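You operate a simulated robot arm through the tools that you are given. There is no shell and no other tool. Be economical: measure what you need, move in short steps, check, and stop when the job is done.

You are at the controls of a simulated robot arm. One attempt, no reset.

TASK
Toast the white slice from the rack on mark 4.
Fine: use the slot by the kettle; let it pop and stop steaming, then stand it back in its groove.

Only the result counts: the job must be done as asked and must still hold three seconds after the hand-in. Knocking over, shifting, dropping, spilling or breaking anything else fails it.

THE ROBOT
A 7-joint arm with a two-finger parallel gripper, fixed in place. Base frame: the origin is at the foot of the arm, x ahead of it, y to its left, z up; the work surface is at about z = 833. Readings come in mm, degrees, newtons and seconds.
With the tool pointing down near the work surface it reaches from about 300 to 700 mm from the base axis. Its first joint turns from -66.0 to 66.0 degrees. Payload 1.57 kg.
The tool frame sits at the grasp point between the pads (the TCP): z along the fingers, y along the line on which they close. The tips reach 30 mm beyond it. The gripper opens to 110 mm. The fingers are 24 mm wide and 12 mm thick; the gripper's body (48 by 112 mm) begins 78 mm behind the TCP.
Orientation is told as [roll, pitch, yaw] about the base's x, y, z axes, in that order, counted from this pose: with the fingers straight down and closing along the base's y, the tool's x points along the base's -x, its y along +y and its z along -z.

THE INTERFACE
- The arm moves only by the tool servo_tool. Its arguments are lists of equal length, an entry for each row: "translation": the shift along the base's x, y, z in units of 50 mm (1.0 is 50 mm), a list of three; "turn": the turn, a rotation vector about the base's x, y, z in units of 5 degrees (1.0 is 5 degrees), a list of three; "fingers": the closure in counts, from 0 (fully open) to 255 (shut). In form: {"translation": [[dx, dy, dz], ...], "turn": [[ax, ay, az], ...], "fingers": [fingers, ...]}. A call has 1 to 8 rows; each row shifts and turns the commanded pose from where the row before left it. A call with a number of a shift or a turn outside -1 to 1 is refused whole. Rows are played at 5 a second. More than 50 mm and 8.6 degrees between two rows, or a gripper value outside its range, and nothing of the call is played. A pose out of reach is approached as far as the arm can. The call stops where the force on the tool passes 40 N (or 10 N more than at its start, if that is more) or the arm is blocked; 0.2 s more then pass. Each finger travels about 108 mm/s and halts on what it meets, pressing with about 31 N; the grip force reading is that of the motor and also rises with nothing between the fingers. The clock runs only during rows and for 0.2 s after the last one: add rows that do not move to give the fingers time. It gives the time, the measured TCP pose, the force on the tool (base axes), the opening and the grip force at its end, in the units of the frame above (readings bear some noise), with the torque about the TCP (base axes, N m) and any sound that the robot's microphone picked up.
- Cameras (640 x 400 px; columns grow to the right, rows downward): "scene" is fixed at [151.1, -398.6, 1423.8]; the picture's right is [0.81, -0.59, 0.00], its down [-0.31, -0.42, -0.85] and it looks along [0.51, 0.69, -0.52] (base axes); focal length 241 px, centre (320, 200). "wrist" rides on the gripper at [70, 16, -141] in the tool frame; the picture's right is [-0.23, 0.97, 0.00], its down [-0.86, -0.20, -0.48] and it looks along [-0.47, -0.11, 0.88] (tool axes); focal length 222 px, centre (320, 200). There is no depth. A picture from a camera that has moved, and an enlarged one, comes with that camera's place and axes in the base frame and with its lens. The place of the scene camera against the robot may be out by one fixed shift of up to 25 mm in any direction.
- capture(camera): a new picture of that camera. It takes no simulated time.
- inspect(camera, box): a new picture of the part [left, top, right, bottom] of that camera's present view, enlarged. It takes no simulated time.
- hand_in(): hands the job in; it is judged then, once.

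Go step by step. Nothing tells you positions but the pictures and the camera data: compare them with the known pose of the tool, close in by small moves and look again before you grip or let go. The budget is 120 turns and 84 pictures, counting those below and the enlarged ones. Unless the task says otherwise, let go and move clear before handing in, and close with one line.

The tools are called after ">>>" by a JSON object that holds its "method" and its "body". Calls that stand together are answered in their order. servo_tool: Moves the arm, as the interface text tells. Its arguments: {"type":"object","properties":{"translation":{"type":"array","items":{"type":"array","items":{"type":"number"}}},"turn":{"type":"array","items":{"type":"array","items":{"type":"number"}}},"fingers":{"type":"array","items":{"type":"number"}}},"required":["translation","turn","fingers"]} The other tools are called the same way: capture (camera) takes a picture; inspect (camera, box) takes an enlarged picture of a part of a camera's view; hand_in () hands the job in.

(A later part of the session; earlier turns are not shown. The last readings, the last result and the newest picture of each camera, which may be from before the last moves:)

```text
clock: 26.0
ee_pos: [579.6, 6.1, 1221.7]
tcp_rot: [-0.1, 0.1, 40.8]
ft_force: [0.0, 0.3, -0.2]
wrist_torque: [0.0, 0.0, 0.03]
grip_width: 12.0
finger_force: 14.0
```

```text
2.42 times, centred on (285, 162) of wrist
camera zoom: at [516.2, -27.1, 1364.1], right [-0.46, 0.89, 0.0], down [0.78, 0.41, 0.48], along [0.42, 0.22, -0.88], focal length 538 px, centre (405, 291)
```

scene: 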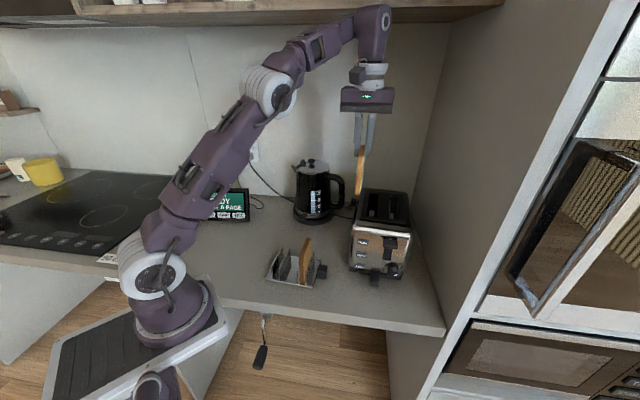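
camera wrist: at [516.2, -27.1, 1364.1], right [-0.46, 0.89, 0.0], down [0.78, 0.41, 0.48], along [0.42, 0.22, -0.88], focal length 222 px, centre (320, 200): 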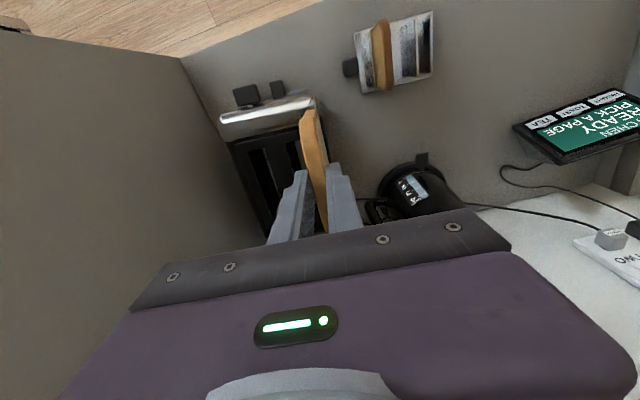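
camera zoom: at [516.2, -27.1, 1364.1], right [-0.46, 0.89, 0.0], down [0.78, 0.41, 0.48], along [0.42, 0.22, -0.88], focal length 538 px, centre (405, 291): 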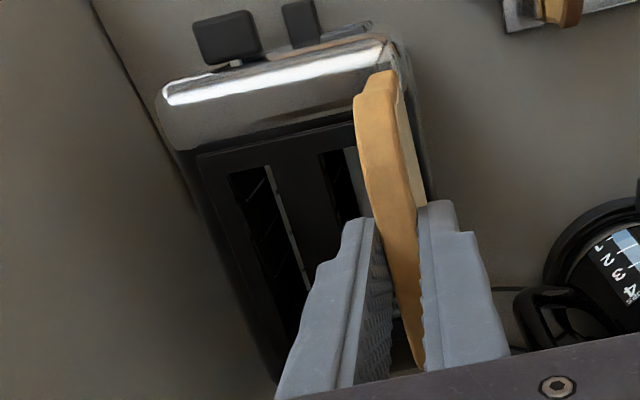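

Slots are visible: the kettle-side slot is ~19 mm wide with lateral ≈ −419 and its near end at v≈446. I'll move above it and look again.

>>> {"method": "servo_tool", "body": {"translation": [[0.545, 0.067, 0], [0.545, 0.067, 0], [0.545, 0.067, 0], [0, 0, -0.7], [0, 0, 0]], "turn": [[0, 0, 0], [0, 0, 0], [0, 0, -0.08], [0, 0, 0], [0, 0, 0]], "fingers": [255, 255, 255, 255, 255]}}

>>> {"method": "inspect", "body": {"camera": "wrist", "box": [205, 80, 405, 245]}}

>>> {"method": "inspect", "body": {"camera": "scene", "box": [320, 120, 440, 260]}}

```text
clock: 27.2
ee_pos: [590.1, 7.0, 1187.6]
tcp_rot: [0.0, 0.0, 40.3]
ft_force: [-0.1, -0.7, 0.2]
wrist_torque: [0.01, 0.0, -0.02]
grip_width: 12.5
finger_force: 14.2
out of reach, approached as far as the arm can: row 1, 2, 3
```

```text
2.42 times, centred on (305, 162) of wrist
camera zoom: at [526.9, -25.7, 1329.0], right [-0.46, 0.89, 0.0], down [0.78, 0.4, 0.48], along [0.43, 0.22, -0.88], focal length 538 px, centre (356, 291)
```

zoom: 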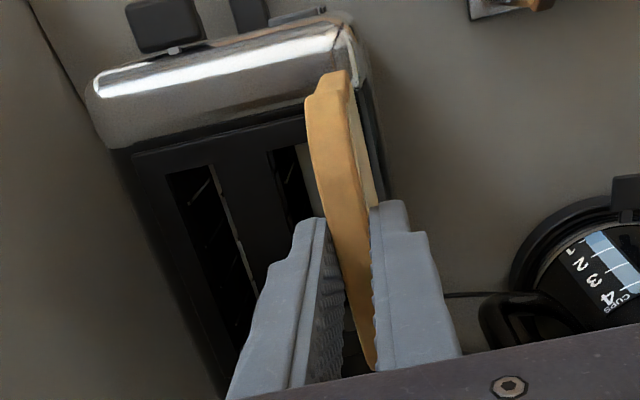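

```text
2.86 times, centred on (380, 190) of scene
camera zoom: at [151.1, -398.6, 1423.8], right [0.81, -0.59, 0.0], down [-0.31, -0.42, -0.85], along [0.51, 0.69, -0.52], focal length 689 px, centre (149, 229)
```

zoom: 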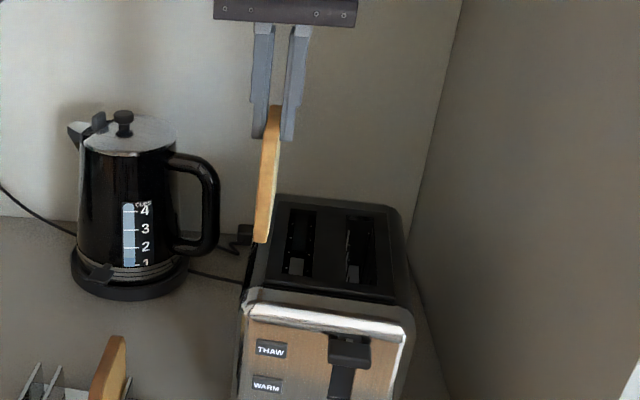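

Vertical tool can't reach that far at this height. I'll return the slice to its groove and regrip with the tool tilted in the slice's plane, which brings the wrist closer to the base.

>>> {"method": "servo_tool", "body": {"translation": [[-0.842, 0.417, 0], [-0.842, 0.417, 0], [-0.842, 0.417, 0], [-0.842, 0.417, 0], [-0.842, 0.417, 0], [0, 0, -0.95], [0, 0, -0.95], [0, 0, 0]], "turn": [[0, 0, 0.08], [0, 0, 0], [0, 0, 0], [0, 0, 0], [0, 0, 0], [0, 0, 0], [0, 0, 0], [0, 0, 0]], "fingers": [255, 255, 255, 255, 255, 255, 255, 255]}}

>>> {"method": "inspect", "body": {"camera": "wrist", "box": [230, 85, 410, 225]}}

```text
clock: 29.0
ee_pos: [376.7, 110.9, 1094.0]
tcp_rot: [0.0, 0.0, 40.7]
ft_force: [0.4, -0.6, -0.7]
wrist_torque: [-0.04, -0.02, -0.03]
grip_width: 11.9
finger_force: 13.8
```

```text
2.86 times, centred on (320, 155) of wrist
camera zoom: at [312.9, 77.9, 1236.0], right [-0.46, 0.89, 0.0], down [0.78, 0.41, 0.48], along [0.42, 0.22, -0.88], focal length 635 px, centre (320, 329)
```

zoom: 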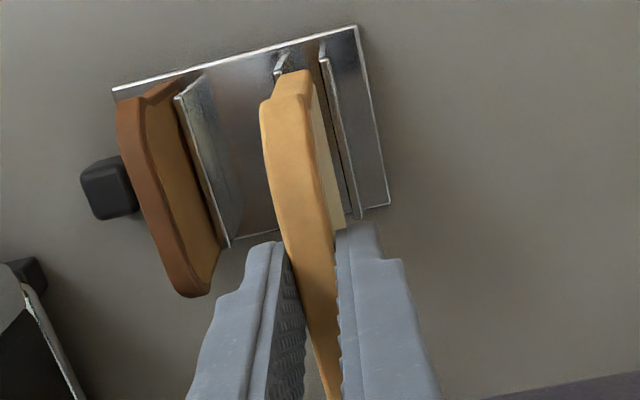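

>>> {"method": "servo_tool", "body": {"translation": [[0.054, 0.004, 0], [0, 0, -0.85], [0, 0, -0.5], [0, 0, -0.5], [0, 0, -0.5], [0, 0, -0.2], [0, 0, 0]], "turn": [[0, 0, 0], [0, 0, 0], [0, 0, 0], [0, 0, 0], [0, 0, 0], [0, 0, 0], [0, 0, 0]], "fingers": [255, 255, 255, 255, 255, 255, 255]}}

>>> {"method": "inspect", "body": {"camera": "scene", "box": [240, 180, 340, 290]}}

```text
clock: 30.6
ee_pos: [382.3, 109.7, 962.9]
tcp_rot: [0.0, -0.1, 40.6]
ft_force: [-0.2, -0.6, -1.0]
wrist_torque: [0.0, 0.03, -0.01]
grip_width: 11.9
finger_force: 14.0
```

```text
3.64 times, centred on (290, 235) of scene
camera zoom: at [151.1, -398.5, 1423.8], right [0.81, -0.59, 0.0], down [-0.31, -0.42, -0.85], along [0.51, 0.69, -0.52], focal length 877 px, centre (429, 73)
```

zoom: 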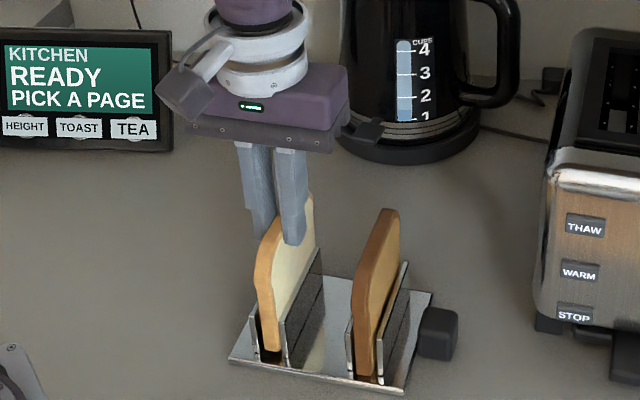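

>>> {"method": "servo_tool", "body": {"translation": [[-0.026, 0.016, 0], [0, 0, -0.08], [0, 0, -0.04], [0, 0, 0]], "turn": [[0, 0, 0], [0, 0, 0], [0, 0, 0], [0, 0, 0]], "fingers": [255, 255, 255, 255]}}

```text
clock: 31.6
ee_pos: [379.3, 110.9, 958.8]
tcp_rot: [0.0, 0.0, 40.6]
ft_force: [0.3, -0.1, -0.5]
wrist_torque: [0.01, -0.02, 0.04]
grip_width: 12.2
finger_force: 14.0
```

>>> {"method": "servo_tool", "body": {"translation": [[0, 0, -0.04], [0, 0, -0.03], [0, 0, 0], [0, 0, 0], [0, 0, 0], [0, 0, 0.7], [0, 0, 0.7]], "turn": [[0, 0, 0], [0, 0, 0], [0, 0, 0], [0, 0, 0], [0, 0, 0], [0, 0, 0], [0, 0, 0]], "fingers": [255, 255, 255, 190, 150, 139, 139]}}

>>> {"method": "inspect", "body": {"camera": "wrist", "box": [230, 85, 410, 225]}}

```text
clock: 33.2
ee_pos: [379.5, 114.4, 1022.8]
tcp_rot: [0.0, 0.0, 40.7]
ft_force: [0.8, 0.0, -0.2]
wrist_torque: [0.0, -0.01, 0.02]
grip_width: 50.0
finger_force: 0.1
```

```text
2.86 times, centred on (320, 155) of wrist
camera zoom: at [316.5, 81.1, 1164.8], right [-0.46, 0.89, 0.0], down [0.78, 0.41, 0.48], along [0.42, 0.22, -0.88], focal length 635 px, centre (320, 329)
```

zoom: 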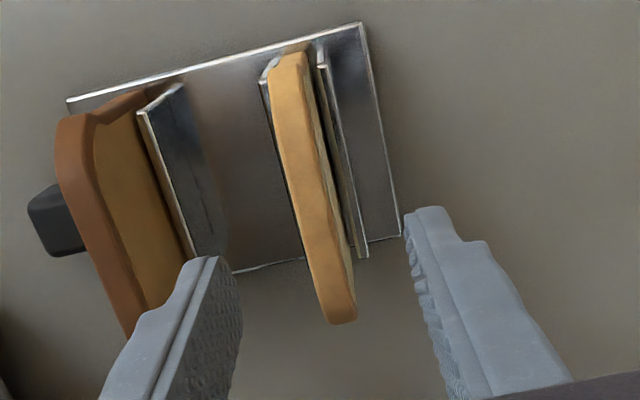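

Slice is seated again. Now I'll tilt the tool 25° in the slice's plane.

>>> {"method": "servo_tool", "body": {"translation": [[-0.03, -0.044, -0.05], [-0.03, -0.044, -0.05], [-0.03, -0.044, -0.05], [-0.03, -0.044, -0.05], [0, 0, 0]], "turn": [[0.815, -0.9475, 0], [0.815, -0.9475, 0], [0.815, -0.9475, 0], [0.815, -0.9475, 0], [0, 0, 0]], "fingers": [139, 139, 139, 139, 139]}}

>>> {"method": "inspect", "body": {"camera": "wrist", "box": [210, 60, 430, 230]}}

>>> {"method": "capture", "body": {"camera": "scene"}}

```text
clock: 34.4
ee_pos: [374.4, 103.9, 1013.7]
tcp_rot: [-0.1, -25.1, 40.8]
ft_force: [-0.6, -0.6, 0.6]
wrist_torque: [-0.01, 0.01, -0.01]
grip_width: 50.3
finger_force: 0.1
```

```text
2.35 times, centred on (320, 145) of wrist
camera zoom: at [271.0, 36.9, 1113.0], right [-0.48, 0.87, 0.1], down [0.56, 0.22, 0.8], along [0.67, 0.44, -0.6], focal length 523 px, centre (320, 329)
```

zoom: 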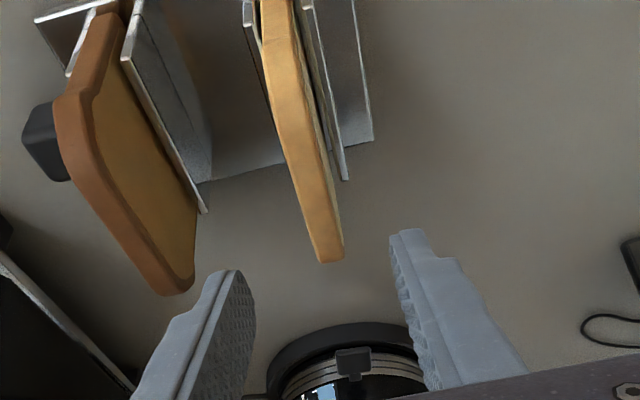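

```text
32 pictures are left
```

scene: 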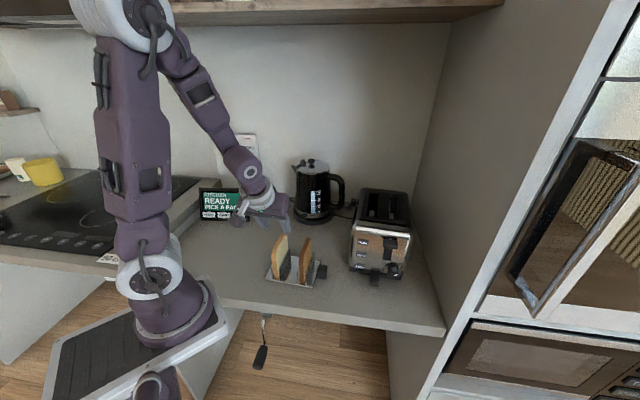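

>>> {"method": "servo_tool", "body": {"translation": [[-0.02, 0.022, -0.58], [0, 0, -0.57], [0, 0, 0], [0, 0, 0], [0, 0, 0], [0, 0, 0], [0, 0, 0]], "turn": [[0, 0, 0], [0, 0, 0], [0, 0, 0], [0, 0, 0], [0, 0, 0], [0, 0, 0], [0, 0, 0]], "fingers": [139, 139, 139, 180, 220, 255, 255]}}

>>> {"method": "inspect", "body": {"camera": "wrist", "box": [210, 60, 430, 230]}}

>>> {"method": "inspect", "body": {"camera": "scene", "box": [240, 180, 340, 290]}}

```text
clock: 36.0
ee_pos: [372.4, 103.6, 958.1]
tcp_rot: [-0.1, -25.0, 40.7]
ft_force: [0.5, 0.1, -0.3]
wrist_torque: [0.04, -0.03, 0.0]
grip_width: 12.2
finger_force: 13.3
```

```text
2.35 times, centred on (320, 145) of wrist
camera zoom: at [270.3, 35.7, 1056.9], right [-0.48, 0.87, 0.1], down [0.56, 0.22, 0.8], along [0.67, 0.43, -0.6], focal length 523 px, centre (320, 329)
```

zoom: 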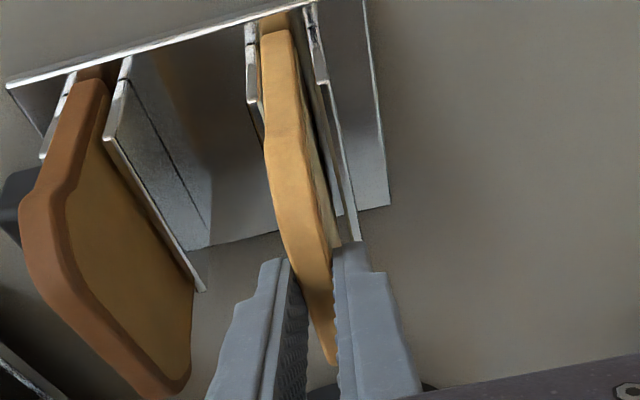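

```text
3.64 times, centred on (290, 235) of scene
camera zoom: at [151.1, -398.6, 1423.8], right [0.81, -0.59, 0.0], down [-0.31, -0.42, -0.85], along [0.51, 0.69, -0.52], focal length 877 px, centre (429, 73)
```

zoom: 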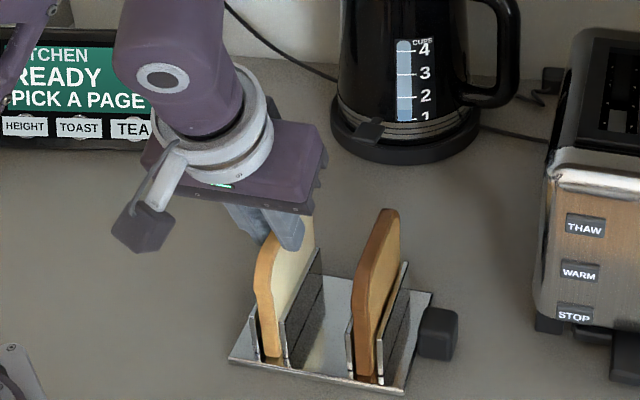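

Good grip. Lifting and carrying to above the kettle-side slot.

>>> {"method": "servo_tool", "body": {"translation": [[0, 0, 0.4], [0, 0, 1], [0, 0, 1], [0, 0, 1], [0, 0, 1], [0, 0, 0.35], [0.9, -0.3, 0], [0.9, -0.3, 0]], "turn": [[0, 0, 0], [0, 0, 0], [0, 0, 0], [0, 0, 0], [0, 0, 0], [0, 0, 0], [0, 0, 0], [0, 0, 0]], "fingers": [255, 255, 255, 255, 255, 255, 255, 255]}}

>>> {"method": "servo_tool", "body": {"translation": [[0.9, -0.3, 0], [0.9, -0.3, 0], [0.9, -0.3, 0], [0.9, -0.3, 0], [0, 0, 0]], "turn": [[0, 0, 0], [0, 0, 0], [0, 0, 0], [0, 0, 0], [0, 0, 0]], "fingers": [255, 255, 255, 255, 255]}}

>>> {"method": "capture", "body": {"camera": "wrist"}}

```text
clock: 37.8
ee_pos: [465.7, 72.7, 1196.4]
tcp_rot: [0.0, -25.0, 40.8]
ft_force: [0.3, 0.2, -0.9]
wrist_torque: [0.02, 0.01, 0.0]
grip_width: 12.0
finger_force: 14.0
```

```text
clock: 39.0
ee_pos: [641.8, 18.5, 1195.2]
tcp_rot: [0.1, -24.9, 40.6]
ft_force: [-0.7, -1.1, -1.2]
wrist_torque: [0.04, 0.02, -0.05]
grip_width: 11.9
finger_force: 13.8
```

```text
29 pictures are left
camera wrist: at [539.5, -50.5, 1294.7], right [-0.48, 0.87, 0.1], down [0.56, 0.22, 0.79], along [0.67, 0.43, -0.6], focal length 222 px, centre (320, 200)
```

wrist: 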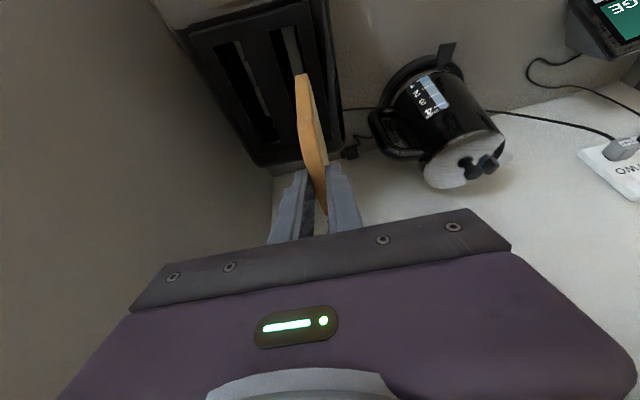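

Reach works now. I'll zoom to measure the slots.

>>> {"method": "inspect", "body": {"camera": "wrist", "box": [190, 0, 360, 175]}}

```text
2.29 times, centred on (275, 88) of wrist
camera zoom: at [539.5, -50.5, 1294.7], right [-0.48, 0.87, 0.1], down [0.56, 0.22, 0.79], along [0.67, 0.43, -0.6], focal length 508 px, centre (423, 457)
```

zoom: 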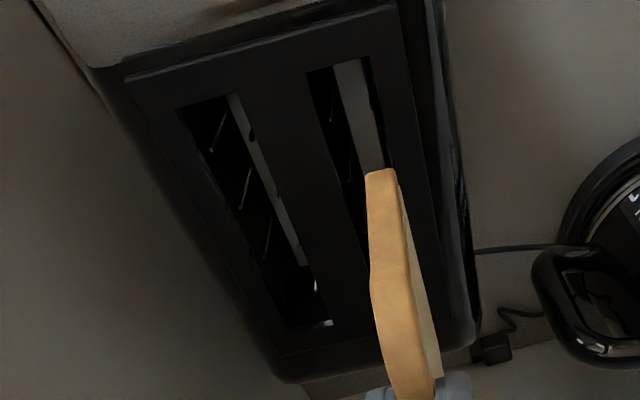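

The kettle slot is ~27 mm wide, centred laterally at −417.5, and the toaster is at ~39.7°. I'll align and lower partway.

>>> {"method": "servo_tool", "body": {"translation": [[0.204, -0.166, 0], [0, 0, 0], [0, 0, -0.4], [0, 0, 0]], "turn": [[0, 0, -0.2], [0, 0, 0], [0, 0, 0], [0, 0, 0]], "fingers": [255, 255, 255, 255]}}

>>> {"method": "inspect", "body": {"camera": "wrist", "box": [190, 0, 360, 175]}}

>>> {"method": "inspect", "body": {"camera": "scene", "box": [330, 130, 430, 240]}}

```text
clock: 40.0
ee_pos: [654.7, 5.4, 1176.3]
tcp_rot: [-0.1, -25.0, 39.7]
ft_force: [-0.1, -0.7, -0.4]
wrist_torque: [0.02, 0.01, -0.02]
grip_width: 12.2
finger_force: 14.0
```

```text
2.29 times, centred on (275, 88) of wrist
camera zoom: at [549.9, -59.9, 1274.5], right [-0.46, 0.88, 0.1], down [0.57, 0.21, 0.8], along [0.68, 0.42, -0.6], focal length 508 px, centre (423, 457)
```

zoom: 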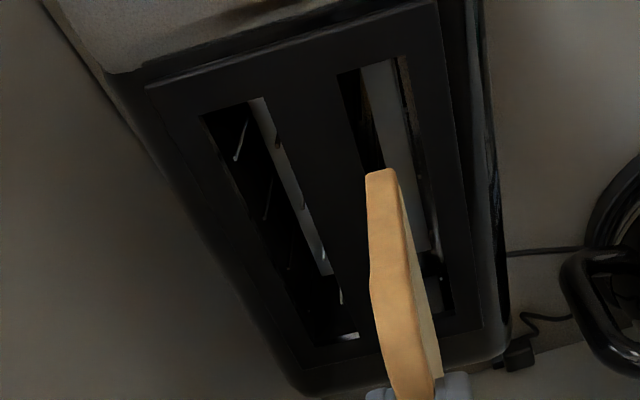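

```text
3.64 times, centred on (380, 185) of scene
camera zoom: at [151.1, -398.6, 1423.8], right [0.81, -0.59, 0.0], down [-0.31, -0.42, -0.85], along [0.51, 0.69, -0.52], focal length 877 px, centre (102, 254)
```

zoom: 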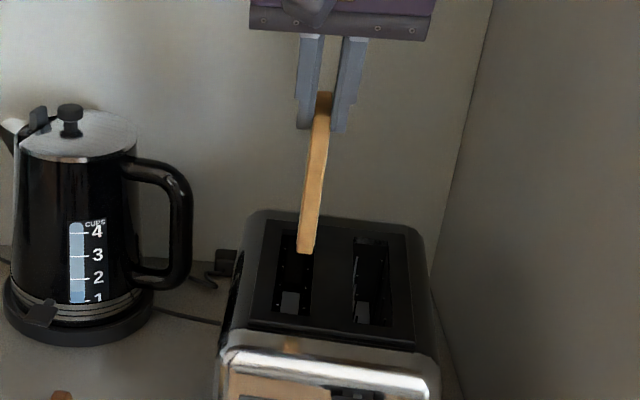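

>>> {"method": "servo_tool", "body": {"translation": [[-0.062, 0.072, 0], [0, 0, -0.3], [0, 0, 0]], "turn": [[0, 0, 0], [0, 0, 0], [0, 0, 0]], "fingers": [255, 255, 255]}}

>>> {"method": "inspect", "body": {"camera": "wrist", "box": [190, 0, 360, 175]}}

>>> {"method": "inspect", "body": {"camera": "scene", "box": [330, 130, 430, 240]}}

```text
clock: 40.8
ee_pos: [650.5, 10.7, 1160.6]
tcp_rot: [0.1, -25.0, 39.6]
ft_force: [-0.6, -0.5, -0.5]
wrist_torque: [0.03, 0.01, -0.01]
grip_width: 12.1
finger_force: 13.7
```

```text
2.29 times, centred on (275, 88) of wrist
camera zoom: at [545.6, -56.1, 1259.2], right [-0.46, 0.88, 0.1], down [0.57, 0.21, 0.8], along [0.68, 0.42, -0.6], focal length 508 px, centre (423, 457)
```

zoom: 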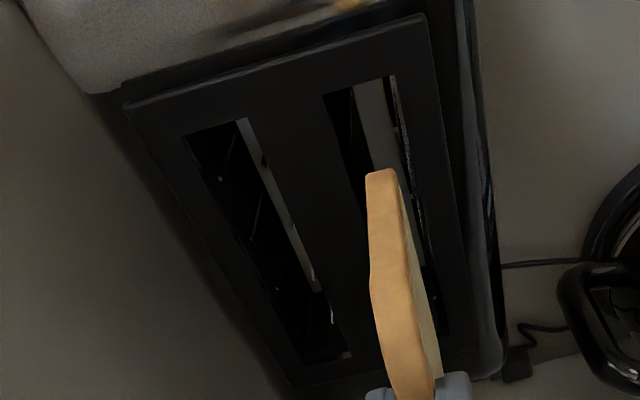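

```text
3.64 times, centred on (380, 185) of scene
camera zoom: at [151.1, -398.6, 1423.8], right [0.81, -0.59, 0.0], down [-0.31, -0.42, -0.85], along [0.51, 0.69, -0.52], focal length 877 px, centre (102, 254)
```

zoom: 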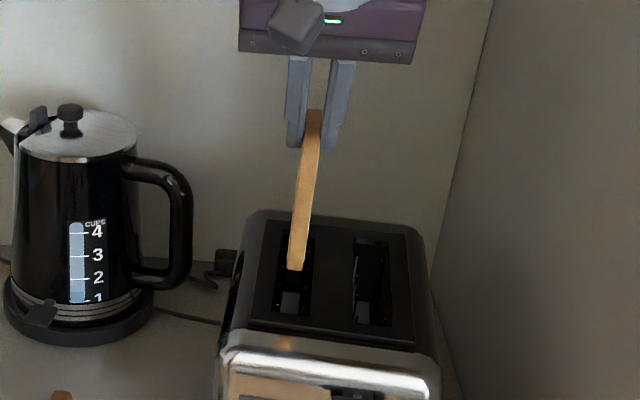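

Aligned. Lowering into the slot in small steps, watching the force.

>>> {"method": "servo_tool", "body": {"translation": [[0.01, -0.01, -0.25], [0, 0, -0.25], [0, 0, -0.25], [0, 0, -0.25], [0, 0, 0]], "turn": [[0, 0, 0], [0, 0, 0], [0, 0, 0], [0, 0, 0], [0, 0, 0]], "fingers": [255, 255, 255, 255, 255]}}

>>> {"method": "inspect", "body": {"camera": "scene", "box": [330, 130, 430, 240]}}

```text
clock: 42.0
ee_pos: [652.3, 9.9, 1111.6]
tcp_rot: [0.0, -25.1, 39.7]
ft_force: [0.6, 1.0, -0.1]
wrist_torque: [0.02, -0.02, 0.01]
grip_width: 12.1
finger_force: 14.1
```

```text
3.64 times, centred on (380, 185) of scene
camera zoom: at [151.1, -398.6, 1423.8], right [0.81, -0.59, 0.0], down [-0.31, -0.42, -0.85], along [0.51, 0.69, -0.52], focal length 877 px, centre (102, 254)
```

zoom: 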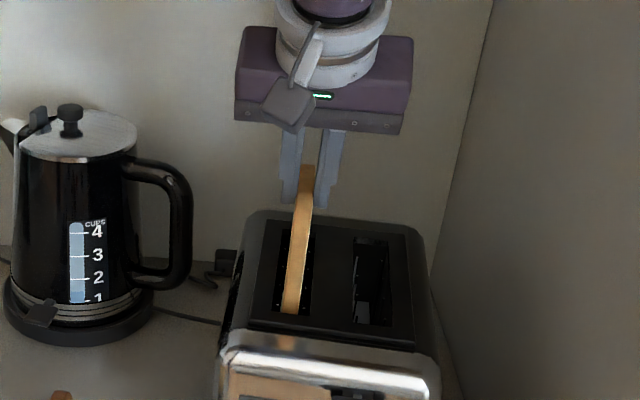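

>>> {"method": "servo_tool", "body": {"translation": [[0, 0, -0.2], [0, 0, -0.2], [0, 0, 0]], "turn": [[0, 0, 0], [0, 0, 0], [0, 0, 0]], "fingers": [255, 255, 255]}}

>>> {"method": "inspect", "body": {"camera": "scene", "box": [330, 150, 430, 260]}}

```text
clock: 42.8
ee_pos: [652.7, 10.1, 1090.3]
tcp_rot: [-0.1, -25.0, 39.8]
ft_force: [-0.1, 0.2, -0.3]
wrist_torque: [0.01, 0.0, -0.06]
grip_width: 12.1
finger_force: 13.9
```

```text
3.64 times, centred on (380, 205) of scene
camera zoom: at [151.1, -398.6, 1423.8], right [0.81, -0.59, 0.0], down [-0.31, -0.42, -0.85], along [0.51, 0.69, -0.52], focal length 877 px, centre (102, 182)
```

zoom: 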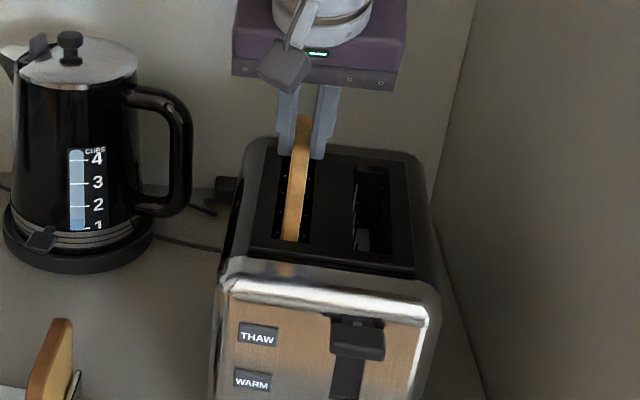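

>>> {"method": "servo_tool", "body": {"translation": [[0, 0, -0.1], [0, 0, -0.1], [0, 0, -0.1], [0, 0, 0]], "turn": [[0, 0, 0], [0, 0, 0], [0, 0, 0], [0, 0, 0]], "fingers": [255, 255, 255, 255]}}

>>> {"method": "inspect", "body": {"camera": "wrist", "box": [190, 0, 410, 235]}}

```text
clock: 43.8
ee_pos: [652.3, 11.2, 1074.3]
tcp_rot: [0.0, -25.0, 39.7]
ft_force: [0.4, -0.6, 1.3]
wrist_torque: [0.08, -0.03, -0.03]
grip_width: 12.5
finger_force: 14.0
```

```text
1.70 times, centred on (300, 118) of wrist
camera zoom: at [547.1, -55.1, 1174.5], right [-0.46, 0.88, 0.1], down [0.57, 0.21, 0.8], along [0.68, 0.42, -0.6], focal length 378 px, centre (354, 340)
```

zoom: 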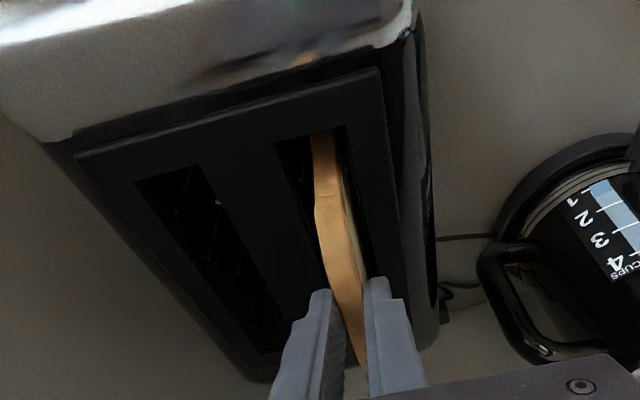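

>>> {"method": "servo_tool", "body": {"translation": [[0, 0, -0.06], [0, 0, -0.06], [0, 0, 0]], "turn": [[0, 0, 0], [0, 0, 0], [0, 0, 0]], "fingers": [255, 255, 255]}}

```text
clock: 44.6
ee_pos: [650.5, 10.0, 1069.0]
tcp_rot: [-0.1, -24.9, 39.7]
ft_force: [0.0, 0.9, 0.5]
wrist_torque: [0.07, -0.08, -0.01]
grip_width: 12.0
finger_force: 13.8
```

>>> {"method": "servo_tool", "body": {"translation": [[0, 0, -0.06], [0, 0, -0.06], [0, 0, 0]], "turn": [[0, 0, 0], [0, 0, 0], [0, 0, 0]], "fingers": [255, 255, 255]}}

>>> {"method": "inspect", "body": {"camera": "scene", "box": [340, 160, 420, 240]}}

```text
clock: 45.4
ee_pos: [650.7, 10.1, 1064.3]
tcp_rot: [0.0, -25.1, 39.8]
ft_force: [0.6, -0.4, 1.7]
wrist_torque: [0.04, -0.06, 0.01]
grip_width: 11.9
finger_force: 14.1
```

```text
5.00 times, centred on (380, 200) of scene
camera zoom: at [151.0, -398.6, 1423.8], right [0.81, -0.59, 0.0], down [-0.31, -0.42, -0.85], along [0.51, 0.69, -0.52], focal length 1205 px, centre (20, 200)
```

zoom: 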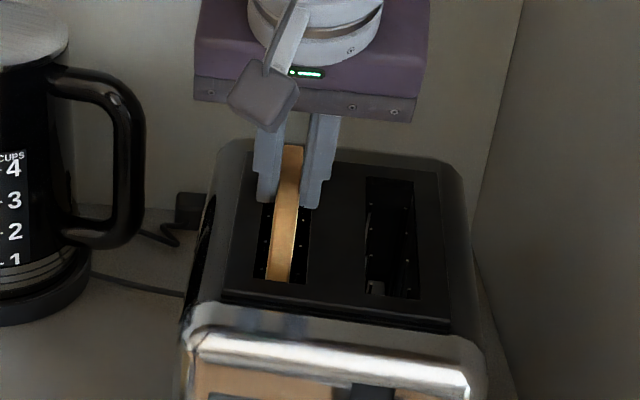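

Light contact felt; releasing and rising.

>>> {"method": "servo_tool", "body": {"translation": [[0, 0, 0], [0, 0, 0], [0, 0, 0], [0, 0, 0.5], [0, 0, 0.9]], "turn": [[0, 0, 0], [0, 0, 0], [0, 0, 0], [0, 0, 0], [0, 0, 0]], "fingers": [215, 180, 150, 150, 150]}}

>>> {"method": "inspect", "body": {"camera": "scene", "box": [340, 160, 420, 280]}}

>>> {"method": "inspect", "body": {"camera": "wrist", "box": [190, 0, 410, 235]}}

```text
clock: 46.6
ee_pos: [650.6, 9.8, 1136.9]
tcp_rot: [0.0, -25.0, 39.7]
ft_force: [-0.1, 0.0, 0.3]
wrist_torque: [-0.02, -0.01, -0.01]
grip_width: 45.2
finger_force: 0.1
```

```text
3.33 times, centred on (380, 220) of scene
camera zoom: at [151.0, -398.6, 1423.8], right [0.81, -0.59, 0.0], down [-0.31, -0.42, -0.85], along [0.51, 0.69, -0.52], focal length 804 px, centre (120, 133)
```

zoom: 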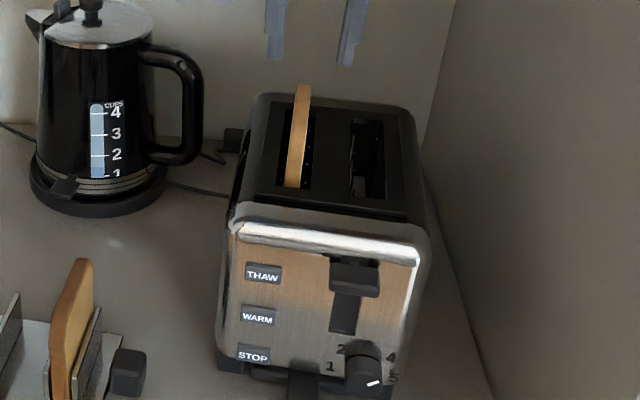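

```text
1.70 times, centred on (300, 118) of wrist
camera zoom: at [545.7, -56.9, 1235.7], right [-0.46, 0.88, 0.1], down [0.57, 0.21, 0.79], along [0.68, 0.42, -0.6], focal length 378 px, centre (354, 340)
```

zoom: 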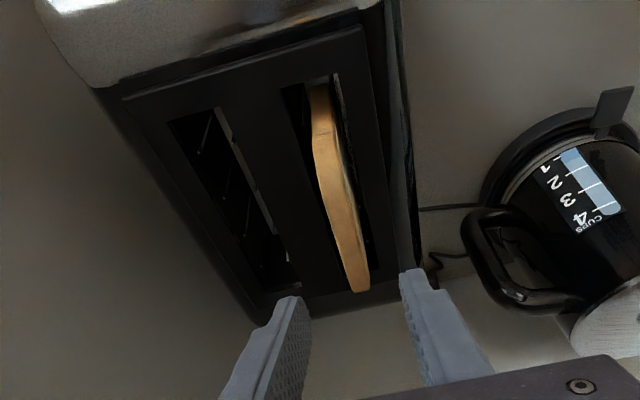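

The slice stands in the kettle-side slot, protruding ~35 mm. The lever knob is at about (585, −119, 993). I'll go vertical with closed fingers and hover above it.

>>> {"method": "servo_tool", "body": {"translation": [[-0.33, -0.645, 0.1], [-0.33, -0.645, 0], [-0.33, -0.645, 0], [-0.33, -0.645, 0], [0, 0, -0.5], [0, 0, -0.4], [0, 0, 0]], "turn": [[-0.799, 0.961, 0], [-0.799, 0.961, 0], [-0.799, 0.961, 0], [-0.799, 0.961, 0], [0, 0, 0], [0, 0, 0], [0, 0, 0]], "fingers": [180, 220, 255, 255, 255, 255, 255]}}

>>> {"method": "inspect", "body": {"camera": "scene", "box": [330, 160, 450, 290]}}

>>> {"method": "inspect", "body": {"camera": "wrist", "box": [230, 100, 410, 230]}}

```text
clock: 48.2
ee_pos: [586.7, -117.5, 1094.2]
tcp_rot: [-0.2, 0.0, 39.7]
ft_force: [0.2, -0.9, -0.2]
wrist_torque: [0.0, -0.02, 0.0]
grip_width: 0.2
finger_force: 21.4
```

```text
3.08 times, centred on (390, 225) of scene
camera zoom: at [151.1, -398.6, 1423.8], right [0.81, -0.59, 0.0], down [-0.31, -0.42, -0.85], along [0.51, 0.69, -0.52], focal length 742 px, centre (105, 123)
```

zoom: 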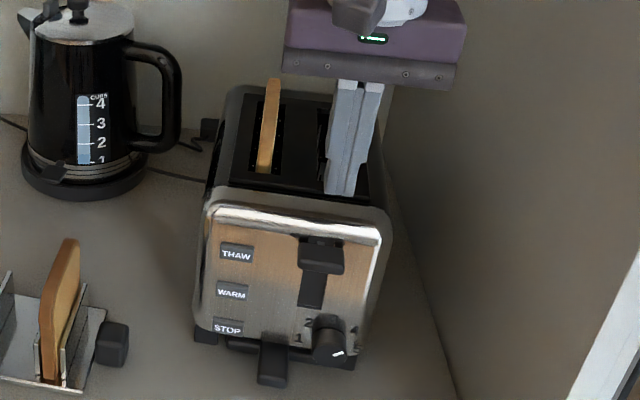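

```text
3.08 times, centred on (320, 165) of wrist
camera zoom: at [522.5, -150.0, 1235.3], right [-0.45, 0.89, 0.0], down [0.78, 0.39, 0.48], along [0.43, 0.21, -0.88], focal length 684 px, centre (320, 308)
```

zoom: 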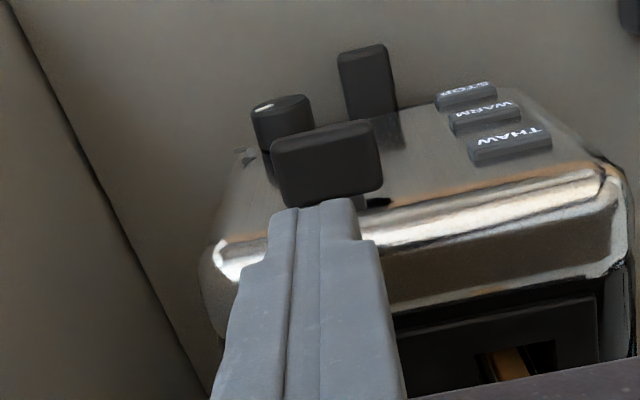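

The finger is aligned over the knob. Pressing the lever down.

>>> {"method": "servo_tool", "body": {"translation": [[0, 0, -0.5], [0, 0, -0.55], [0, 0, -0.25], [0, 0, -0.25], [0, 0, -0.25], [0, 0, -0.25], [0, 0, -0.2]], "turn": [[0, 0, 0], [0, 0, 0], [0, 0, 0], [0, 0, 0], [0, 0, 0], [0, 0, 0], [0, 0, 0]], "fingers": [255, 255, 255, 255, 255, 255, 255]}}

>>> {"method": "inspect", "body": {"camera": "scene", "box": [330, 160, 450, 290]}}

```text
clock: 49.8
ee_pos: [583.8, -119.4, 981.2]
tcp_rot: [-0.1, -0.1, 39.7]
ft_force: [0.3, -2.1, 3.2]
wrist_torque: [-0.02, -0.02, -0.01]
grip_width: 0.0
finger_force: 21.3
```

```text
3.08 times, centred on (390, 225) of scene
camera zoom: at [151.0, -398.6, 1423.8], right [0.81, -0.59, 0.0], down [-0.31, -0.42, -0.85], along [0.51, 0.69, -0.52], focal length 742 px, centre (105, 123)
```

zoom: 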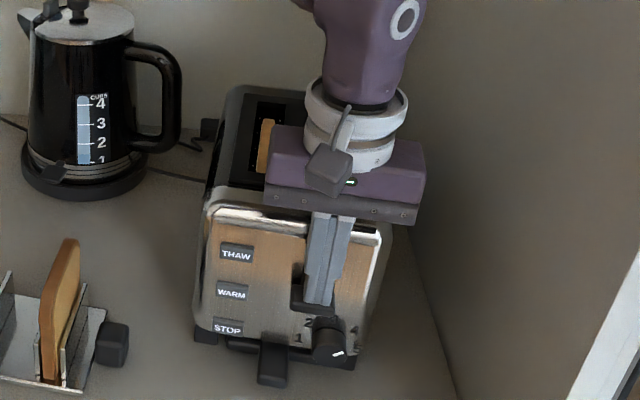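

>>> {"method": "servo_tool", "body": {"translation": [[0, 0, -0.1], [0, 0, -0.1], [0, 0, -0.06], [0, 0, -0.06]], "turn": [[0, 0, 0], [0, 0, 0], [0, 0, 0], [0, 0, 0]], "fingers": [255, 255, 255, 255]}}

```text
clock: 50.8
ee_pos: [584.7, -118.5, 965.9]
tcp_rot: [-0.1, -0.1, 39.8]
ft_force: [-6.4, 1.7, 18.7]
wrist_torque: [0.11, 0.21, 0.05]
grip_width: 0.0
finger_force: 21.1
```

Bottomed out at ~19 N. I'll rise and see whether it latched.

>>> {"method": "servo_tool", "body": {"translation": [[0, 0, 0.3], [0, 0, 0.9], [0, 0, 0.9], [0, 0, 0.6]], "turn": [[0, 0, 0], [0, 0, 0], [0, 0, 0], [0, 0, 0]], "fingers": [255, 255, 255, 255]}}

>>> {"method": "inspect", "body": {"camera": "scene", "box": [330, 160, 450, 290]}}

```text
clock: 51.8
ee_pos: [584.5, -119.7, 1098.9]
tcp_rot: [-0.2, 0.0, 39.6]
ft_force: [-0.1, -0.5, 0.2]
wrist_torque: [-0.02, 0.01, 0.01]
grip_width: 0.2
finger_force: 21.4
```

```text
3.08 times, centred on (390, 225) of scene
camera zoom: at [151.0, -398.6, 1423.8], right [0.81, -0.59, 0.0], down [-0.31, -0.42, -0.85], along [0.51, 0.69, -0.52], focal length 742 px, centre (105, 123)
```

zoom: 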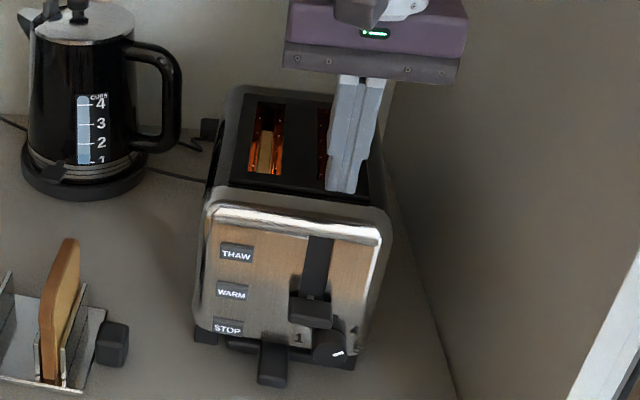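

Latched and the elements glow. I'll return to the tilted waiting pose above the slot and wait.

>>> {"method": "servo_tool", "body": {"translation": [[0, 0, 0.7], [0, 0, 0.7], [0.33, 0.645, 0], [0.33, 0.645, 0], [0.33, 0.645, 0], [0.33, 0.645, 0], [0, 0, 0]], "turn": [[0, 0, 0], [0, 0, 0], [0.799, -0.961, 0], [0.799, -0.961, 0], [0.799, -0.961, 0], [0.799, -0.961, 0], [0, 0, 0]], "fingers": [255, 255, 255, 200, 150, 150, 150]}}

>>> {"method": "servo_tool", "body": {"translation": [[0, 0, 0], [0, 0, 0], [0, 0, 0], [0, 0, 0], [0, 0, 0], [0, 0, 0], [0, 0, 0], [0, 0, 0]], "turn": [[0, 0, 0], [0, 0, 0], [0, 0, 0], [0, 0, 0], [0, 0, 0], [0, 0, 0], [0, 0, 0], [0, 0, 0]], "fingers": [150, 150, 150, 150, 150, 150, 150, 150]}}

>>> {"method": "servo_tool", "body": {"translation": [[0, 0, 0], [0, 0, 0], [0, 0, 0], [0, 0, 0], [0, 0, 0], [0, 0, 0], [0, 0, 0], [0, 0, 0]], "turn": [[0, 0, 0], [0, 0, 0], [0, 0, 0], [0, 0, 0], [0, 0, 0], [0, 0, 0], [0, 0, 0], [0, 0, 0]], "fingers": [150, 150, 150, 150, 150, 150, 150, 150]}}

>>> {"method": "servo_tool", "body": {"translation": [[0, 0, 0], [0, 0, 0], [0, 0, 0], [0, 0, 0], [0, 0, 0], [0, 0, 0], [0, 0, 0], [0, 0, 0]], "turn": [[0, 0, 0], [0, 0, 0], [0, 0, 0], [0, 0, 0], [0, 0, 0], [0, 0, 0], [0, 0, 0], [0, 0, 0]], "fingers": [150, 150, 150, 150, 150, 150, 150, 150]}}

>>> {"method": "servo_tool", "body": {"translation": [[0, 0, 0], [0, 0, 0], [0, 0, 0], [0, 0, 0], [0, 0, 0], [0, 0, 0], [0, 0, 0], [0, 0, 0]], "turn": [[0, 0, 0], [0, 0, 0], [0, 0, 0], [0, 0, 0], [0, 0, 0], [0, 0, 0], [0, 0, 0], [0, 0, 0]], "fingers": [150, 150, 150, 150, 150, 150, 150, 150]}}

>>> {"method": "servo_tool", "body": {"translation": [[0, 0, 0], [0, 0, 0], [0, 0, 0], [0, 0, 0], [0, 0, 0], [0, 0, 0], [0, 0, 0], [0, 0, 0]], "turn": [[0, 0, 0], [0, 0, 0], [0, 0, 0], [0, 0, 0], [0, 0, 0], [0, 0, 0], [0, 0, 0], [0, 0, 0]], "fingers": [150, 150, 150, 150, 150, 150, 150, 150]}}

>>> {"method": "capture", "body": {"camera": "scene"}}

```text
clock: 53.4
ee_pos: [649.7, 8.4, 1171.8]
tcp_rot: [0.0, -25.1, 39.7]
ft_force: [0.5, -0.8, 0.5]
wrist_torque: [-0.01, -0.01, -0.01]
grip_width: 45.2
finger_force: 0.0
```

```text
clock: 55.2
ee_pos: [650.4, 7.7, 1171.8]
tcp_rot: [0.0, -25.1, 39.7]
ft_force: [-0.4, 0.3, 0.5]
wrist_torque: [0.03, 0.0, 0.03]
grip_width: 45.3
finger_force: 0.0
```

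```text
clock: 57.0
ee_pos: [649.4, 6.8, 1171.3]
tcp_rot: [0.0, -25.1, 39.8]
ft_force: [-0.9, -0.4, 0.6]
wrist_torque: [0.02, 0.02, 0.01]
grip_width: 45.4
finger_force: 0.1
```

```text
clock: 58.8
ee_pos: [648.9, 7.1, 1171.4]
tcp_rot: [0.0, -25.0, 39.6]
ft_force: [-0.1, -0.3, -0.3]
wrist_torque: [-0.02, 0.0, -0.01]
grip_width: 45.4
finger_force: 0.1
```

```text
clock: 60.6
ee_pos: [650.2, 8.0, 1171.7]
tcp_rot: [0.0, -24.9, 39.8]
ft_force: [-0.2, -0.3, -1.2]
wrist_torque: [0.01, 0.04, -0.02]
grip_width: 45.1
finger_force: 0.1
```

```text
clock: 62.4
ee_pos: [649.8, 6.8, 1170.9]
tcp_rot: [0.0, -25.0, 39.7]
ft_force: [-0.1, 0.1, 0.1]
wrist_torque: [0.04, -0.01, -0.01]
grip_width: 45.2
finger_force: 0.1
```

```text
13 pictures are left
```

scene: 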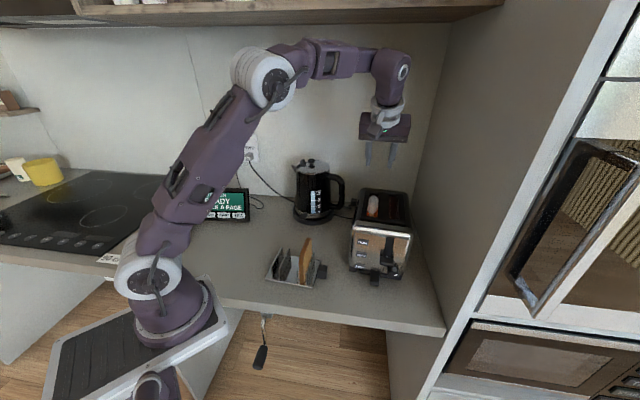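

Still toasting. I'll keep waiting and listen for the pop, saving pictures.

>>> {"method": "servo_tool", "body": {"translation": [[0, 0, 0], [0, 0, 0], [0, 0, 0], [0, 0, 0], [0, 0, 0], [0, 0, 0], [0, 0, 0], [0, 0, 0]], "turn": [[0, 0, 0], [0, 0, 0], [0, 0, 0], [0, 0, 0], [0, 0, 0], [0, 0, 0], [0, 0, 0], [0, 0, 0]], "fingers": [150, 150, 150, 150, 150, 150, 150, 150]}}

>>> {"method": "servo_tool", "body": {"translation": [[0, 0, 0], [0, 0, 0], [0, 0, 0], [0, 0, 0], [0, 0, 0], [0, 0, 0], [0, 0, 0], [0, 0, 0]], "turn": [[0, 0, 0], [0, 0, 0], [0, 0, 0], [0, 0, 0], [0, 0, 0], [0, 0, 0], [0, 0, 0], [0, 0, 0]], "fingers": [150, 150, 150, 150, 150, 150, 150, 150]}}

>>> {"method": "servo_tool", "body": {"translation": [[0, 0, 0], [0, 0, 0], [0, 0, 0], [0, 0, 0], [0, 0, 0], [0, 0, 0], [0, 0, 0], [0, 0, 0]], "turn": [[0, 0, 0], [0, 0, 0], [0, 0, 0], [0, 0, 0], [0, 0, 0], [0, 0, 0], [0, 0, 0], [0, 0, 0]], "fingers": [150, 150, 150, 150, 150, 150, 150, 150]}}

>>> {"method": "servo_tool", "body": {"translation": [[0, 0, 0], [0, 0, 0], [0, 0, 0], [0, 0, 0], [0, 0, 0], [0, 0, 0], [0, 0, 0], [0, 0, 0]], "turn": [[0, 0, 0], [0, 0, 0], [0, 0, 0], [0, 0, 0], [0, 0, 0], [0, 0, 0], [0, 0, 0], [0, 0, 0]], "fingers": [150, 150, 150, 150, 150, 150, 150, 150]}}

>>> {"method": "servo_tool", "body": {"translation": [[0, 0, 0], [0, 0, 0], [0, 0, 0], [0, 0, 0], [0, 0, 0], [0, 0, 0], [0, 0, 0], [0, 0, 0]], "turn": [[0, 0, 0], [0, 0, 0], [0, 0, 0], [0, 0, 0], [0, 0, 0], [0, 0, 0], [0, 0, 0], [0, 0, 0]], "fingers": [150, 150, 150, 150, 150, 150, 150, 150]}}

>>> {"method": "servo_tool", "body": {"translation": [[0, 0, 0], [0, 0, 0], [0, 0, 0], [0, 0, 0], [0, 0, 0], [0, 0, 0], [0, 0, 0], [0, 0, 0]], "turn": [[0, 0, 0], [0, 0, 0], [0, 0, 0], [0, 0, 0], [0, 0, 0], [0, 0, 0], [0, 0, 0], [0, 0, 0]], "fingers": [150, 150, 150, 150, 150, 150, 150, 150]}}

>>> {"method": "servo_tool", "body": {"translation": [[0, 0, 0], [0, 0, 0], [0, 0, 0], [0, 0, 0], [0, 0, 0], [0, 0, 0], [0, 0, 0], [0, 0, 0]], "turn": [[0, 0, 0], [0, 0, 0], [0, 0, 0], [0, 0, 0], [0, 0, 0], [0, 0, 0], [0, 0, 0], [0, 0, 0]], "fingers": [150, 150, 150, 150, 150, 150, 150, 150]}}

>>> {"method": "servo_tool", "body": {"translation": [[0, 0, 0], [0, 0, 0], [0, 0, 0], [0, 0, 0], [0, 0, 0], [0, 0, 0], [0, 0, 0], [0, 0, 0]], "turn": [[0, 0, 0], [0, 0, 0], [0, 0, 0], [0, 0, 0], [0, 0, 0], [0, 0, 0], [0, 0, 0], [0, 0, 0]], "fingers": [150, 150, 150, 150, 150, 150, 150, 150]}}

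```text
clock: 64.2
ee_pos: [650.0, 7.9, 1171.9]
tcp_rot: [-0.1, -25.2, 39.7]
ft_force: [-0.1, -0.7, 0.4]
wrist_torque: [-0.02, 0.02, 0.0]
grip_width: 45.4
finger_force: 0.1
```

```text
clock: 66.0
ee_pos: [650.2, 6.7, 1172.4]
tcp_rot: [0.0, -25.0, 39.8]
ft_force: [-0.3, -0.4, 0.5]
wrist_torque: [0.01, 0.0, 0.01]
grip_width: 45.4
finger_force: 0.0
```

```text
clock: 67.8
ee_pos: [649.8, 7.5, 1171.3]
tcp_rot: [0.0, -25.1, 39.6]
ft_force: [-0.1, 0.0, 0.8]
wrist_torque: [0.01, 0.02, 0.02]
grip_width: 45.3
finger_force: 0.1
```

```text
clock: 69.6
ee_pos: [650.7, 7.1, 1171.5]
tcp_rot: [0.0, -25.0, 39.8]
ft_force: [0.5, 0.3, -0.1]
wrist_torque: [0.01, -0.02, 0.02]
grip_width: 45.4
finger_force: 0.0
```

```text
clock: 71.4
ee_pos: [650.1, 6.7, 1171.3]
tcp_rot: [0.0, -25.0, 39.7]
ft_force: [0.8, 0.5, 0.0]
wrist_torque: [0.01, 0.02, -0.03]
grip_width: 45.3
finger_force: 0.1
```

```text
clock: 73.2
ee_pos: [651.5, 7.1, 1172.6]
tcp_rot: [0.1, -25.0, 39.7]
ft_force: [0.8, -0.2, 0.6]
wrist_torque: [-0.01, 0.04, 0.0]
grip_width: 45.4
finger_force: 0.1
```

```text
clock: 75.0
ee_pos: [649.5, 7.8, 1171.8]
tcp_rot: [0.0, -25.0, 39.6]
ft_force: [0.6, 0.1, -0.5]
wrist_torque: [-0.01, 0.01, 0.01]
grip_width: 45.3
finger_force: 0.1
```

```text
clock: 76.8
ee_pos: [648.6, 7.6, 1170.6]
tcp_rot: [0.1, -25.0, 39.7]
ft_force: [-0.3, -0.2, -0.4]
wrist_torque: [-0.01, 0.0, -0.03]
grip_width: 45.3
finger_force: 0.2
```

>>> {"method": "servo_tool", "body": {"translation": [[0, 0, 0], [0, 0, 0], [0, 0, 0], [0, 0, 0], [0, 0, 0], [0, 0, 0], [0, 0, 0], [0, 0, 0]], "turn": [[0, 0, 0], [0, 0, 0], [0, 0, 0], [0, 0, 0], [0, 0, 0], [0, 0, 0], [0, 0, 0], [0, 0, 0]], "fingers": [150, 150, 150, 150, 150, 150, 150, 150]}}

>>> {"method": "servo_tool", "body": {"translation": [[0, 0, 0], [0, 0, 0], [0, 0, 0], [0, 0, 0], [0, 0, 0], [0, 0, 0], [0, 0, 0], [0, 0, 0]], "turn": [[0, 0, 0], [0, 0, 0], [0, 0, 0], [0, 0, 0], [0, 0, 0], [0, 0, 0], [0, 0, 0], [0, 0, 0]], "fingers": [150, 150, 150, 150, 150, 150, 150, 150]}}

>>> {"method": "servo_tool", "body": {"translation": [[0, 0, 0], [0, 0, 0], [0, 0, 0], [0, 0, 0], [0, 0, 0], [0, 0, 0], [0, 0, 0], [0, 0, 0]], "turn": [[0, 0, 0], [0, 0, 0], [0, 0, 0], [0, 0, 0], [0, 0, 0], [0, 0, 0], [0, 0, 0], [0, 0, 0]], "fingers": [150, 150, 150, 150, 150, 150, 150, 150]}}

>>> {"method": "servo_tool", "body": {"translation": [[0, 0, 0], [0, 0, 0], [0, 0, 0], [0, 0, 0], [0, 0, 0], [0, 0, 0], [0, 0, 0], [0, 0, 0]], "turn": [[0, 0, 0], [0, 0, 0], [0, 0, 0], [0, 0, 0], [0, 0, 0], [0, 0, 0], [0, 0, 0], [0, 0, 0]], "fingers": [150, 150, 150, 150, 150, 150, 150, 150]}}

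>>> {"method": "servo_tool", "body": {"translation": [[0, 0, 0], [0, 0, 0], [0, 0, 0], [0, 0, 0], [0, 0, 0], [0, 0, 0], [0, 0, 0], [0, 0, 0]], "turn": [[0, 0, 0], [0, 0, 0], [0, 0, 0], [0, 0, 0], [0, 0, 0], [0, 0, 0], [0, 0, 0], [0, 0, 0]], "fingers": [150, 150, 150, 150, 150, 150, 150, 150]}}

>>> {"method": "servo_tool", "body": {"translation": [[0, 0, 0], [0, 0, 0], [0, 0, 0], [0, 0, 0], [0, 0, 0], [0, 0, 0], [0, 0, 0], [0, 0, 0]], "turn": [[0, 0, 0], [0, 0, 0], [0, 0, 0], [0, 0, 0], [0, 0, 0], [0, 0, 0], [0, 0, 0], [0, 0, 0]], "fingers": [150, 150, 150, 150, 150, 150, 150, 150]}}

>>> {"method": "inspect", "body": {"camera": "scene", "box": [330, 160, 450, 290]}}

```text
clock: 78.6
ee_pos: [648.8, 7.8, 1171.9]
tcp_rot: [0.0, -25.0, 39.7]
ft_force: [-0.2, 0.6, 0.2]
wrist_torque: [0.0, 0.0, 0.02]
grip_width: 45.3
finger_force: 0.0
```

```text
clock: 80.4
ee_pos: [650.2, 8.0, 1171.1]
tcp_rot: [0.0, -25.0, 39.6]
ft_force: [-0.2, 0.5, -0.4]
wrist_torque: [-0.02, -0.03, -0.02]
grip_width: 45.1
finger_force: 0.0
```

```text
clock: 82.2
ee_pos: [650.1, 7.4, 1172.0]
tcp_rot: [0.0, -25.1, 39.7]
ft_force: [-0.3, -0.4, -0.6]
wrist_torque: [0.0, 0.01, 0.0]
grip_width: 45.3
finger_force: 0.1
```

```text
clock: 84.0
ee_pos: [649.1, 7.8, 1171.9]
tcp_rot: [0.0, -25.0, 39.6]
ft_force: [0.5, 0.6, 0.4]
wrist_torque: [0.0, -0.03, 0.03]
grip_width: 45.3
finger_force: 0.1
```

```text
clock: 85.8
ee_pos: [649.7, 6.5, 1171.9]
tcp_rot: [-0.1, -25.0, 39.8]
ft_force: [-0.2, 1.0, 0.5]
wrist_torque: [-0.01, -0.01, 0.01]
grip_width: 45.2
finger_force: 0.0
```

```text
clock: 87.6
ee_pos: [650.2, 7.8, 1171.9]
tcp_rot: [0.0, -25.0, 39.7]
ft_force: [0.3, -0.1, -0.7]
wrist_torque: [0.04, -0.03, -0.02]
grip_width: 45.1
finger_force: 0.1
```

```text
3.08 times, centred on (390, 225) of scene
camera zoom: at [151.1, -398.6, 1423.8], right [0.81, -0.59, 0.0], down [-0.31, -0.42, -0.85], along [0.51, 0.69, -0.52], focal length 742 px, centre (105, 123)
```

zoom: 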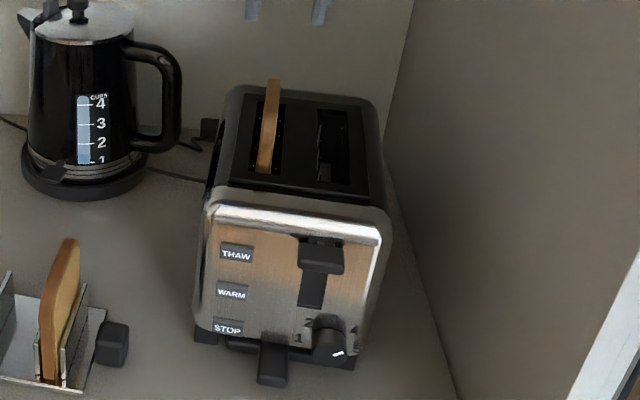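

It has popped. I'll check for steam.

>>> {"method": "inspect", "body": {"camera": "scene", "box": [345, 145, 405, 215]}}

```text
5.71 times, centred on (375, 180) of scene
camera zoom: at [151.1, -398.6, 1423.8], right [0.81, -0.59, 0.0], down [-0.31, -0.42, -0.85], along [0.51, 0.69, -0.52], focal length 1378 px, centre (6, 314)
```

zoom: 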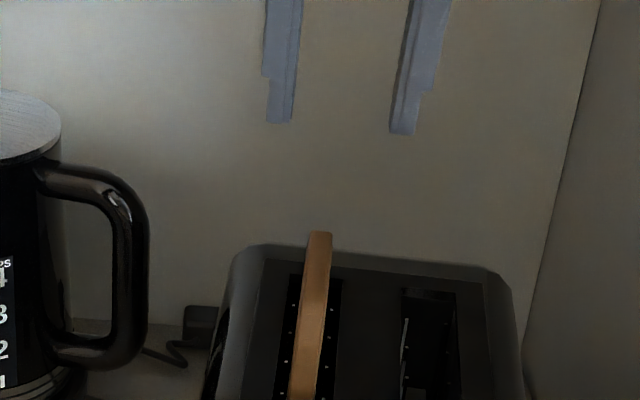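

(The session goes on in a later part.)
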